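You operate a simulated robot arm through the tools that you are given. There is no shell and no other tool. Be economical: measure what you need, move in short steps, check, and stop when the job is done.

You are at the controls of a simulated robot arm. One attempt, no reset.

TASK
Put the 20 A grey relay from the assembly table in the blue small bin and the 5 A grey relay on top of the grey junction box.
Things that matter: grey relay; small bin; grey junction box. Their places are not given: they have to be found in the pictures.

It is judged by the outcome, as a careful person would: the job done as asked, and still so three seconds after it is handed in. It fails if anything else is knocked over, pushed out of place, dropped, spilled or broken.

THE ROBOT
A 7-joint arm with a two-finger parallel gripper, fixed in place. Base frame: the origin is at the foot of the arm, x ahead of it, y to its left, z up; the work surface is at about z = 0. Readings come in mm, degrees, newtons and seconds.
With the tool pointing down near the work surface it reaches from about 240 to 620 mm from the base axis. Its first joint turns from -66.0 to 66.0 degrees. Payload 2.6 kg.
The TCP is the grasp point between the finger pads, 30 mm short of the fingertips. In the tool frame z runs along the fingers and y along their closing line. The gripper opens to 94 mm. The fingers are 28 mm wide and 10 mm thick; the gripper's body (50 by 96 mm) begins 55 mm behind the TCP.
Orientation is told as [roll, pitch, yaw] about the base's x, y, z axes, in that order, counted from this pose: with the fingers straight down and closing along the base's y, the tool's x points along the base's -x, its y along +y and its z along -z.

THE INTERFACE
- The arm moves only by the tool play_rows. Its argument "moves" is a list of rows, each an object of numbers (a shift or turn left out is 0, a gripper value left out holds the last): "rx", "ry", "rz": the turn, a rotation vector about the tool's x, y, z in degrees; "dx", "dy", "dz": the shift along the tool's x, y, z in mm; "jaw": the opening, from 0 (shut) to 1 (fully open). In form: [{"rx": .., "ry": .., "rz": .., "dx": .., "dy": .., "dz": .., "jaw": ..}, ...]. A call has 1 to 20 rows; each row shifts and turns the commanded pose from where the row before left it, along the tool's axes as they then stand. Each row takes 0.2 s and may step no farther than 50 mm and 8.6 degrees from the row before; otherwise, or with a gripper value out of range, the whole call is refused. A pose out of reach is approached as far as the arm can. The call stops where the force on the tool passes 40 N (or 10 N more than at its start, if that is more) or the arm is blocked; 0.2 s more then pass. The fingers move at their own pace (about 72 mm/s each) and stop on an object; they squeeze with about 37 N. The grip force told is the motor's: it shows also when the fingers shut on nothing. Time passes only in rows, and 0.2 s behind the last, so rows that do not move let the fingers close. The reply holds the time, the measured pose of the TCP, the force on the tool along the base axes, the opening and the grip force, in the units named above and with some noise.
- Cameras (640 x 400 px; columns grow to the right, rows downward): "scene" is fixed at [24.2, 440.5, 541.8]; the picture's right is [-0.81, -0.58, 0.00], its down [-0.46, 0.64, -0.62] and it looks along [0.36, -0.50, -0.79] (base axes); focal length 214 px, centre (320, 200). "wrist" rides on the gripper at [-37, 0, -58] in the tool frame; the picture's right is [0.00, -1.00, 0.00], its down [0.97, 0.00, -0.24] and it looks along [0.24, 0.00, 0.97] (tool axes); focal length 218 px, centre (320, 200).
- camera(camera): a new picture of that camera. No time passes.
- pixel_to_xyz(camera, pixels): for up to 12 pixels [column, row] of the newest picture of that camera ("zoom" is the newest enlarged one), the place [x, y, z] in the base frame of the surface seen there, good to about 2 mm. No time passes.
- close_up(camera, box): a new picture of the part [left, top, right, bottom] of that camera's present view, enlarged. No time passes.
- close_job(): hands the job in; it is judged then, once.

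Go step by step. Measure first, check grasps and placings, and put right what went wrong. The budget is 60 turns and 22 pictures, counting those below and the enlarged ones. Unless the task says otherwise, let go and move clear before handing in, and close with one line.

The tools are called after "Request:" as a command line: name --argument value ..., lists and objects as JSON in quotes. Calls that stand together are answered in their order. play_rows: Moves the arm, as the interface text tells. Its arguments: {"type":"object","properties":{"moves":{"type":"array","items":{"type":"object","properties":{"rx":{"type":"number"},"ry":{"type":"number"},"rz":{"type":"number"},"dx":{"type":"number"},"dy":{"type":"number"},"dz":{"type":"number"},"jaw":{"type":"number"}}}}},"required":["moves"]} The other tools are called the same way: camera (camera) takes a picture; pixel_to_xyz (camera, pixels) gives the place of the surface under pixels of a picture; close_up (camera, box) takes an enlarged picture of a part of a camera's view; close_job () hands the job in.

At the start:

```text
time_s: 0.0
eef_pos: [425.9, 29.5, 290.1]
ee_rot: [0.0, -0.1, 0.0]
force: [-0.4, 0.4, 0.3]
gripper_width: 94.0
grip_force: 0.0
```

scene: 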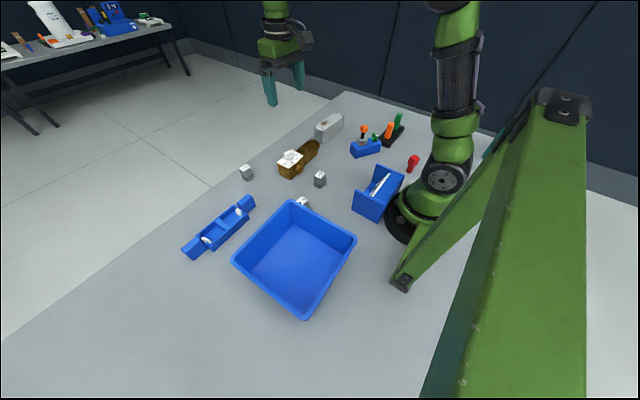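
wrist: 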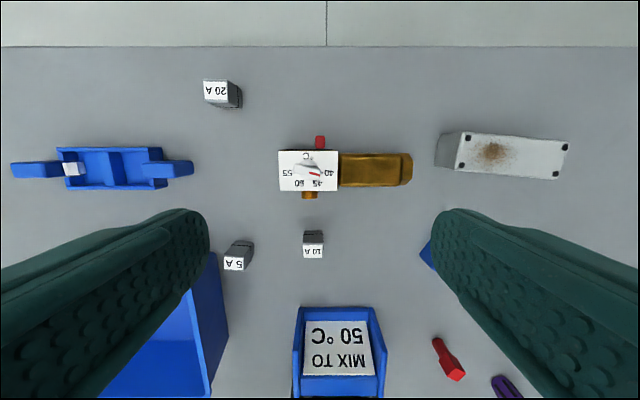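

The wrist picture shows the relays: 20 A at (220,93), 5 A at (238,256) and 10 A at (313,244). The grey box is at (505,155) and a small blue bin at (340,350). I'll enlarge the scene and measure.

Request:
close_up --camera "scene" --box '[220, 90, 440, 230]'

Request:
pixel_to_xyz --camera "wrist" --pixels '[[207, 82], [227, 82], [206, 101], [228, 102], [241, 106], [226, 258], [245, 258], [232, 246], [253, 246], [243, 269], [303, 256], [323, 256]]'

Request:
pixel_to_xyz --camera "wrist" --pixels '[[467, 135], [567, 145], [460, 170], [557, 178], [492, 152], [530, 155], [437, 160], [340, 350], [300, 310], [378, 310], [300, 370], [380, 370]]'

```text
2.86 times, centred on (330, 160) of scene
```

zoom: 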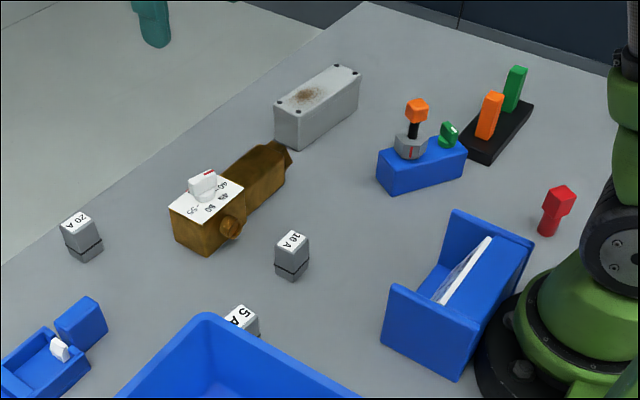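

```text
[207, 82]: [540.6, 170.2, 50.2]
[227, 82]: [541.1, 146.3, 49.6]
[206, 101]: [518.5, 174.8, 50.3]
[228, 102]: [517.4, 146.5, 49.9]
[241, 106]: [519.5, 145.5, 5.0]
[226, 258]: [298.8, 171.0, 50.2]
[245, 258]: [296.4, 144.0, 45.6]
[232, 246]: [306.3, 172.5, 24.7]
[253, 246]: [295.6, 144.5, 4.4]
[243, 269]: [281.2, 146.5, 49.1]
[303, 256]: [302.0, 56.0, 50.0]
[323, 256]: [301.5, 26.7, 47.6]
```

```text
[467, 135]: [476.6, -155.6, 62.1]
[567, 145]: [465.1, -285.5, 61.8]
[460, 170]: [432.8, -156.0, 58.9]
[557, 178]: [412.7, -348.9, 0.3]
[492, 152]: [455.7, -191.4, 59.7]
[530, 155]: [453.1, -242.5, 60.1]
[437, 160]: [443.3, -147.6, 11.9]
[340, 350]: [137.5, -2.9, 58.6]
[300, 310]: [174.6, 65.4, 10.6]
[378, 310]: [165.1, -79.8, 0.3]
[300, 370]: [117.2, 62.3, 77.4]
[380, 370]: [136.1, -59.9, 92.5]
```

The object with the card (near x≈140) looks like a sign stand, so the square open tub at scene (295,260) is the likely bin. I'll inspect the tub and the tray beside it.

Request:
close_up --camera "scene" --box '[160, 180, 380, 320]'

Request:
pixel_to_xyz --camera "scene" --pixels '[[291, 202], [355, 238], [305, 316], [233, 263], [298, 265], [285, 245], [270, 265], [320, 255], [248, 167], [243, 171], [320, 174], [303, 202]]'

Request:
pixel_to_xyz --camera "scene" --pixels '[[222, 230], [190, 248], [247, 203], [207, 240], [239, 211], [327, 123], [335, 118], [322, 127], [342, 114], [330, 135]]'

```text
2.86 times, centred on (270, 250) of scene
```

zoom: 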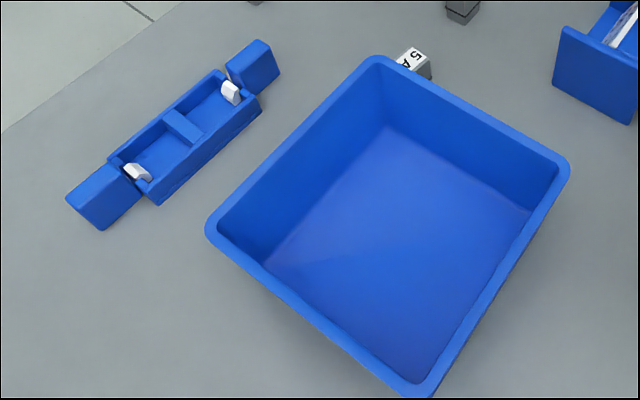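

```text
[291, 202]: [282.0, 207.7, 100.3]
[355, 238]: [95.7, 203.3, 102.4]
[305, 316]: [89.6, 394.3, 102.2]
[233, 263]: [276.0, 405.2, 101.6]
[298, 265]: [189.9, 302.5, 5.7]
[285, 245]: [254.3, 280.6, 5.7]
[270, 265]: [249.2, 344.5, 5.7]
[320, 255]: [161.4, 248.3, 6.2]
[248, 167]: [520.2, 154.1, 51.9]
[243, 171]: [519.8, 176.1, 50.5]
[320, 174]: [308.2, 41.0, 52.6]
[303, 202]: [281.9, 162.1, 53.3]
```

```text
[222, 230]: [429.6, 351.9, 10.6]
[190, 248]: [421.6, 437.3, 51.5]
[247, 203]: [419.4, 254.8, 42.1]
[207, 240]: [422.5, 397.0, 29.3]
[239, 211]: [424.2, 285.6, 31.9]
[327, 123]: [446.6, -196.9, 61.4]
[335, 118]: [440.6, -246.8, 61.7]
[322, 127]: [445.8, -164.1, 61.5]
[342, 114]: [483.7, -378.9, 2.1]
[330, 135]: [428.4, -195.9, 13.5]
```

The tub spans x 90–280, y 205–400 (rim z≈102, floor z≈6), so it is the blue bin. The 20 A relay's top is near (529,160,50); I'll move above it and look.

Request:
play_rows --moves '[{"dx": -21, "dy": 26, "dz": 25}, {"dx": -21, "dy": 26, "dz": 25}, {"dx": -21, "dy": 26, "dz": 25}, {"dx": -20, "dy": 26, "dz": 25}, {"dx": -20, "dy": 26, "dz": 20}, {}]'

Request:
camera --camera "wrist"

```text
time_s: 1.4
eef_pos: [527.7, 159.8, 171.8]
ee_rot: [0.0, 0.0, 0.0]
force: [0.4, 0.5, -0.5]
gripper_width: 94.2
grip_force: 0.0
```

```text
17 pictures are left
```

wrist: 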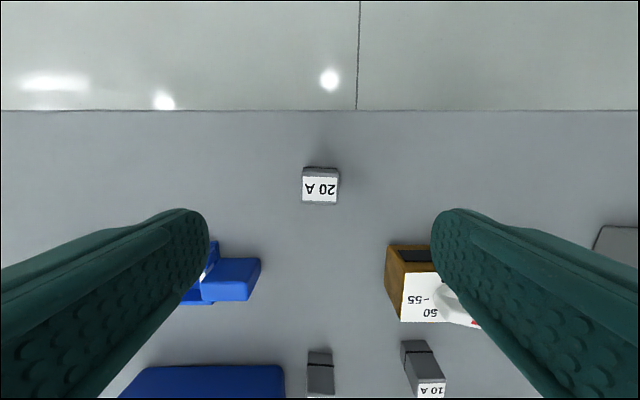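

The 20 A relay sits at (320,187), nearly square-on. I'll measure its edges and the neighbours.

Request:
pixel_to_xyz --camera "wrist" --pixels '[[304, 178], [337, 179], [304, 202], [336, 203], [320, 190], [390, 250], [404, 318], [255, 262], [428, 388], [320, 362], [430, 250]]'

Request:
close_up --camera "wrist" --box '[270, 150, 370, 220]'

```text
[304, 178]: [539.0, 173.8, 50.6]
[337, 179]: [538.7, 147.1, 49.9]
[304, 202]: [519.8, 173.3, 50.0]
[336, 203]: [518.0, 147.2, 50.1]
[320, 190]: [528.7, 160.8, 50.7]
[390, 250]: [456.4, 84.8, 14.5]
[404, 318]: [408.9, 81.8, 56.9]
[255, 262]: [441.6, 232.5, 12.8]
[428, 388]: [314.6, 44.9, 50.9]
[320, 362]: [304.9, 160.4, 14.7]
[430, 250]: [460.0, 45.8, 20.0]
```

```text
5.71 times, centred on (320, 185) of wrist
```

zoom: 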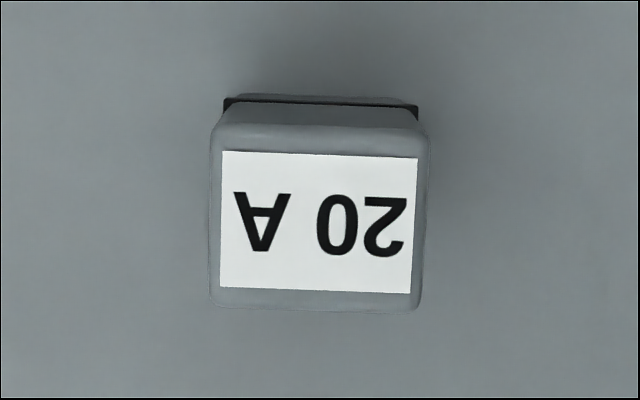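

The relay is centred at (529,160.5), top z≈50, with only about 2° of skew. I'll narrow the jaws, descend to z≈36 and close.

Request:
play_rows --moves '[{"jaw": 0.65, "dx": -1.5, "dy": 0.7}, {"dz": 35}, {"dz": 35}, {"dz": 35}, {"dz": 20}, {"dz": 10}, {}, {"jaw": 0}, {}, {}]'

```text
time_s: 3.6
eef_pos: [530.0, 162.0, 34.3]
ee_rot: [0.0, 0.0, 0.1]
force: [-0.5, -0.4, -0.6]
gripper_width: 35.5
grip_force: 36.8
```

The grip holds at 36.8 N on a 35.5 mm width. I'll lift and check.

Request:
play_rows --moves '[{"dz": -20}, {"dz": -40}, {"dz": -40}, {"dz": -50}, {"dz": -25}, {}]'

Request:
camera --camera "wrist"

```text
time_s: 5.0
eef_pos: [527.6, 161.9, 209.2]
ee_rot: [0.0, -0.1, 0.1]
force: [-0.4, 0.2, 0.1]
gripper_width: 35.3
grip_force: 37.0
```

```text
15 pictures are left
```

wrist: 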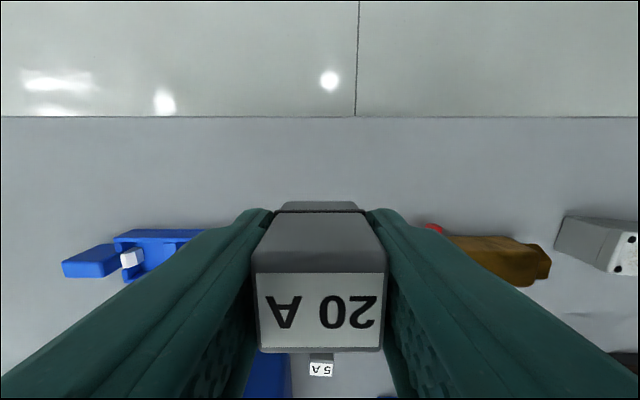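

The 20 A relay is securely held. I'll carry it at z≈209 to over the bin at about (185,300).

Request:
play_rows --moves '[{"dx": 34, "dy": 14}, {"dx": 34, "dy": 14}, {"dx": 34, "dy": 14}, {"dx": 34, "dy": 14}, {"dx": 34, "dy": 14}, {"dx": 34, "dy": 14}, {"dx": 34, "dy": 14}, {"dx": 34, "dy": 14}, {"dx": 34, "dy": 14}, {"dx": 34, "dy": 14}, {}, {}]'

Request:
camera --camera "scene"

```text
time_s: 7.6
eef_pos: [190.2, 300.4, 211.0]
ee_rot: [0.1, 0.0, 0.0]
force: [-1.4, 0.3, -0.7]
gripper_width: 35.6
grip_force: 37.1
```

```text
14 pictures are left
```

scene: 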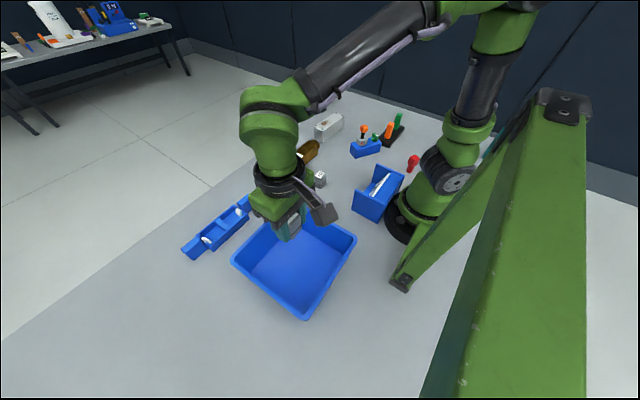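

The relay hangs over the bin. I'll lower it to just above the floor (TCP z≈42).

Request:
play_rows --moves '[{"dz": 40}, {"dz": 40}, {"dz": 40}, {"dz": 25}, {"dz": 15}, {"dz": 8}, {}]'

```text
time_s: 9.2
eef_pos: [191.5, 299.3, 40.7]
ee_rot: [0.0, 0.0, 0.0]
force: [-0.6, 0.5, -0.1]
gripper_width: 35.4
grip_force: 36.8
```

The relay is at floor height with no contact force. I'll open the jaws moderately and rise.

Request:
play_rows --moves '[{"dz": 0.5}, {"jaw": 0.6}, {}, {}, {"dz": -15}, {"dz": -40}, {"dz": -45}, {"dz": -45}, {"dz": -45}, {}]'

Request:
camera --camera "wrist"

```text
time_s: 11.4
eef_pos: [189.7, 299.6, 232.0]
ee_rot: [0.0, 0.1, 0.1]
force: [0.0, 0.0, -0.8]
gripper_width: 56.3
grip_force: 0.2
```

```text
13 pictures are left
```

wrist: 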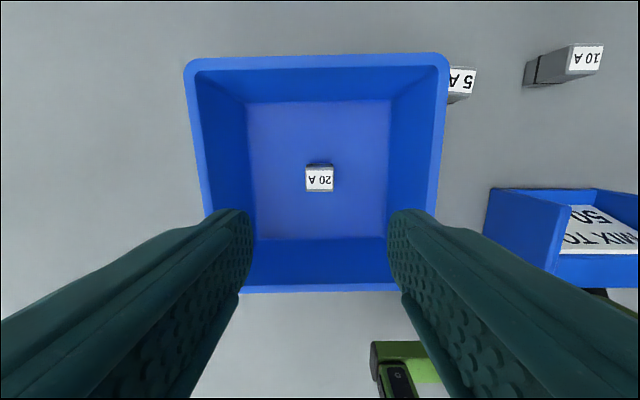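

The 20 A relay stands upright in the bin at (319,178). Next I'll go above the 5 A relay at about (293,158) and turn to yaw −90, so the jaws close along x, away from the bin wall.

Request:
play_rows --moves '[{"dx": -26, "dy": -35}, {"dx": -26, "dy": -35}, {"dx": -26, "dy": -36}, {"dx": -25, "dy": -36}, {"rz": 8.5}, {"rz": 8.5}, {"rz": 8.5}, {"rz": 8.5}, {"rz": 8.5}, {"rz": 8.5}, {"rz": 8.5}, {"rz": 8.5}, {"rz": 8.5}, {"rz": 8.5}, {"rz": 5}, {}]'

Request:
camera --camera "wrist"

```text
time_s: 14.8
eef_pos: [293.7, 158.0, 230.8]
ee_rot: [0.0, -0.1, -90.1]
force: [-0.6, -0.5, 0.3]
gripper_width: 56.4
grip_force: 0.1
```

```text
12 pictures are left
```

wrist: 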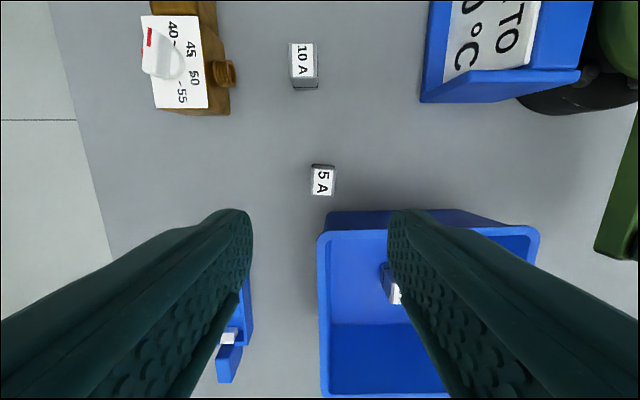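

Request:
close_up --camera "wrist" --box '[280, 150, 380, 240]'

Request:
pixel_to_xyz --camera "wrist" --pixels '[[313, 170], [333, 169], [313, 194], [333, 193], [323, 182], [321, 235], [340, 231]]'

```text
4.44 times, centred on (330, 195) of wrist
```

zoom: 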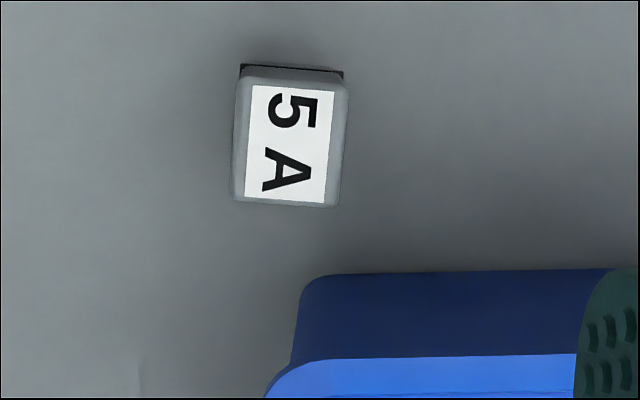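

```text
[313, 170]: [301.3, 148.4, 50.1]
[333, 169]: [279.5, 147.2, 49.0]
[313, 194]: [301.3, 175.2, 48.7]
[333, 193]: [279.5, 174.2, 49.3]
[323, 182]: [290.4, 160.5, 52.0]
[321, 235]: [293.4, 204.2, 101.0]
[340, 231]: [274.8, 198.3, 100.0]
```

The 5 A relay is centred at (290.4,160.5), turned about 4° clockwise, with the bin rim starting near y≈198. I'll align, descend and grip, leaving clearance to the bin.

Request:
play_rows --moves '[{"dx": 1.5, "dy": -3.3}, {"rz": 4}, {"dz": 45}, {"dz": 45}, {"dz": 45}, {"dz": 30}, {"dz": 20}, {"dz": 10}, {}, {"jaw": 0}, {}, {}]'

```text
time_s: 17.4
eef_pos: [290.5, 161.1, 36.1]
ee_rot: [0.0, 0.1, -94.1]
force: [-0.4, -0.5, 0.0]
gripper_width: 31.2
grip_force: 37.0
```

Gripped at 31.2 mm width with no contact elsewhere. I'll lift, carry it to over the grey box at about (450,-222), and look.

Request:
play_rows --moves '[{"dz": -20}, {"dz": -45}, {"dz": -45}, {"dz": -45}, {"dz": -40}, {"rz": -4}, {"dx": -38, "dy": 16}, {"dx": -38, "dy": 16}, {"dx": -38, "dy": 16}, {"dx": -38, "dy": 16}, {"dx": -38, "dy": 16}, {"dx": -38, "dy": 16}, {"dx": -38, "dy": 16}, {"dx": -38, "dy": 16}, {"dx": -38, "dy": 16}, {"dx": -40, "dy": 16}, {}, {}]'

Request:
camera --camera "wrist"

```text
time_s: 21.2
eef_pos: [452.3, -222.6, 232.5]
ee_rot: [0.0, 0.1, -89.9]
force: [-0.2, 0.5, -1.4]
gripper_width: 31.3
grip_force: 37.0
```

```text
10 pictures are left
```

wrist: 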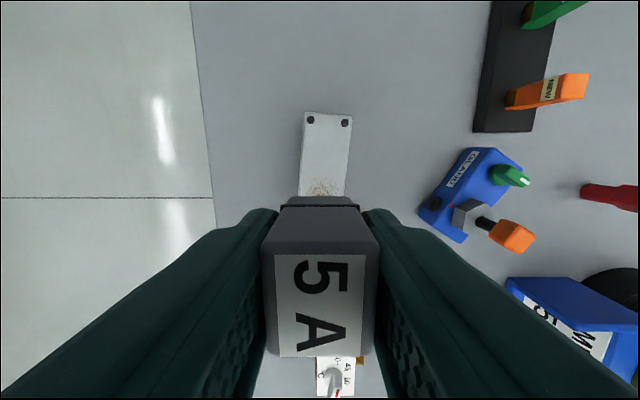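

The relay is held well. I'll measure the box's edges to centre it.

Request:
pixel_to_xyz --camera "wrist" --pixels '[[305, 115], [351, 119], [301, 190], [344, 192], [303, 150], [347, 152], [324, 160], [323, 188]]'

Request:
pixel_to_xyz --camera "scene" --pixels '[[316, 124], [324, 129], [336, 112], [343, 117]]'

```text
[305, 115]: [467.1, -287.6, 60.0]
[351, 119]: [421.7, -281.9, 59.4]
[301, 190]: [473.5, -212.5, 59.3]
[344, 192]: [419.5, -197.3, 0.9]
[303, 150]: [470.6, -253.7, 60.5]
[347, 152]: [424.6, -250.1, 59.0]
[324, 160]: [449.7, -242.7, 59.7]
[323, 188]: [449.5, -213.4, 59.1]
```

```text
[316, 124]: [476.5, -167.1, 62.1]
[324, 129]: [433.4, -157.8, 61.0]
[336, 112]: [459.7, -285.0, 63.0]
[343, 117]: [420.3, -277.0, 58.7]
```

At y≈−222 the box top runs x≈427–473 (centre 450, z≈60, 4° skew). I'll align and lower to TCP z≈98.

Request:
play_rows --moves '[{"dy": -2.3}, {"rz": 4}, {"dz": 40}, {"dz": 40}, {"dz": 30}, {"dz": 15}, {"dz": 9}, {}]'

Request:
close_up --camera "scene" --box '[280, 80, 380, 150]'

```text
time_s: 23.0
eef_pos: [448.1, -223.8, 96.9]
ee_rot: [0.0, -0.1, -94.0]
force: [-0.2, 0.2, 0.6]
gripper_width: 31.7
grip_force: 37.3
```

```text
5.71 times, centred on (330, 115) of scene
```

zoom: 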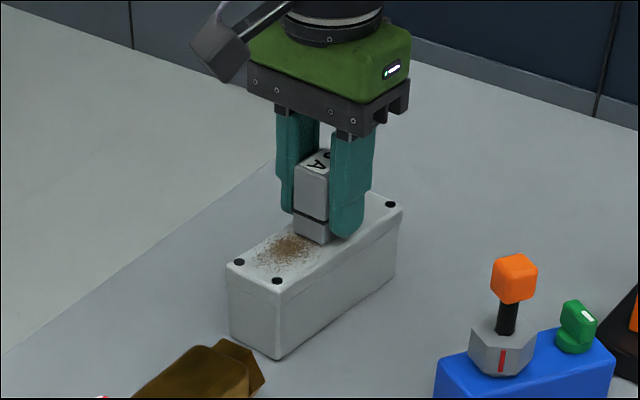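

The relay is just over the middle of the box top. I'll lower a hair further and check contact.

Request:
play_rows --moves '[{"dz": 0.5}, {"dz": 0.5}, {}]'

```text
time_s: 23.8
eef_pos: [448.0, -222.2, 96.6]
ee_rot: [0.1, 0.0, -93.9]
force: [0.7, 0.1, -0.3]
gripper_width: 31.2
grip_force: 36.8
```

Request:
play_rows --moves '[{"dz": 0.5}, {"dz": 0.5}, {}]'

```text
time_s: 24.6
eef_pos: [449.0, -223.5, 94.9]
ee_rot: [0.1, 0.1, -93.9]
force: [-2.3, 1.1, 7.1]
gripper_width: 31.4
grip_force: 37.0
```

The vertical force rose to 7 N, so the relay is touching the box. I'll release it, rise and move clear.

Request:
play_rows --moves '[{"jaw": 0.6}, {}, {}, {"dz": -10}, {"dz": -40}, {"dz": -45}, {"dz": -45}, {"dx": 40}, {"dx": 40}, {"dx": 40}, {}]'

Request:
camera --camera "scene"

Request:
close_up --camera "scene" --box '[220, 90, 440, 230]'

```text
time_s: 27.0
eef_pos: [455.1, -104.0, 235.6]
ee_rot: [0.1, 0.0, -94.0]
force: [-0.5, 0.1, 0.0]
gripper_width: 56.5
grip_force: 0.0
```

```text
8 pictures are left
```

scene: 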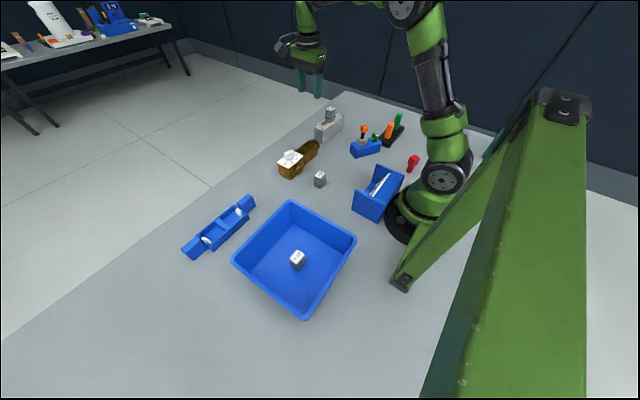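

```text
2.86 times, centred on (330, 160) of scene
```

zoom: 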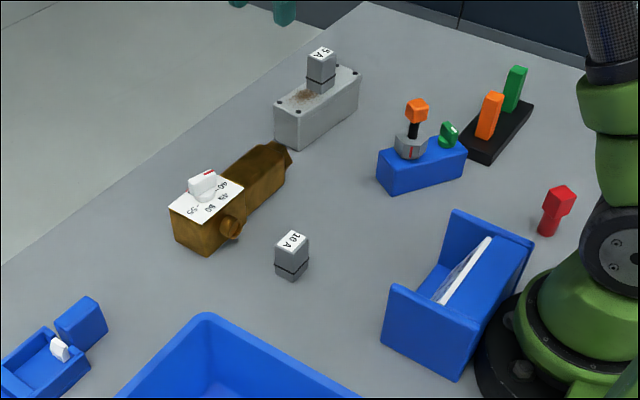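

The 5 A relay stands upright on the grey box at (330,113), and the 20 A relay is upright in the blue bin at (298,260). Nothing else has moved and the arm is clear, so I'm handing in.

Request:
close_job

```text
The job is handed in.
```

The job is handed in: the 20 A relay is in the blue bin, the 5 A relay is on the grey junction box, and the last picture showed nothing else disturbed.
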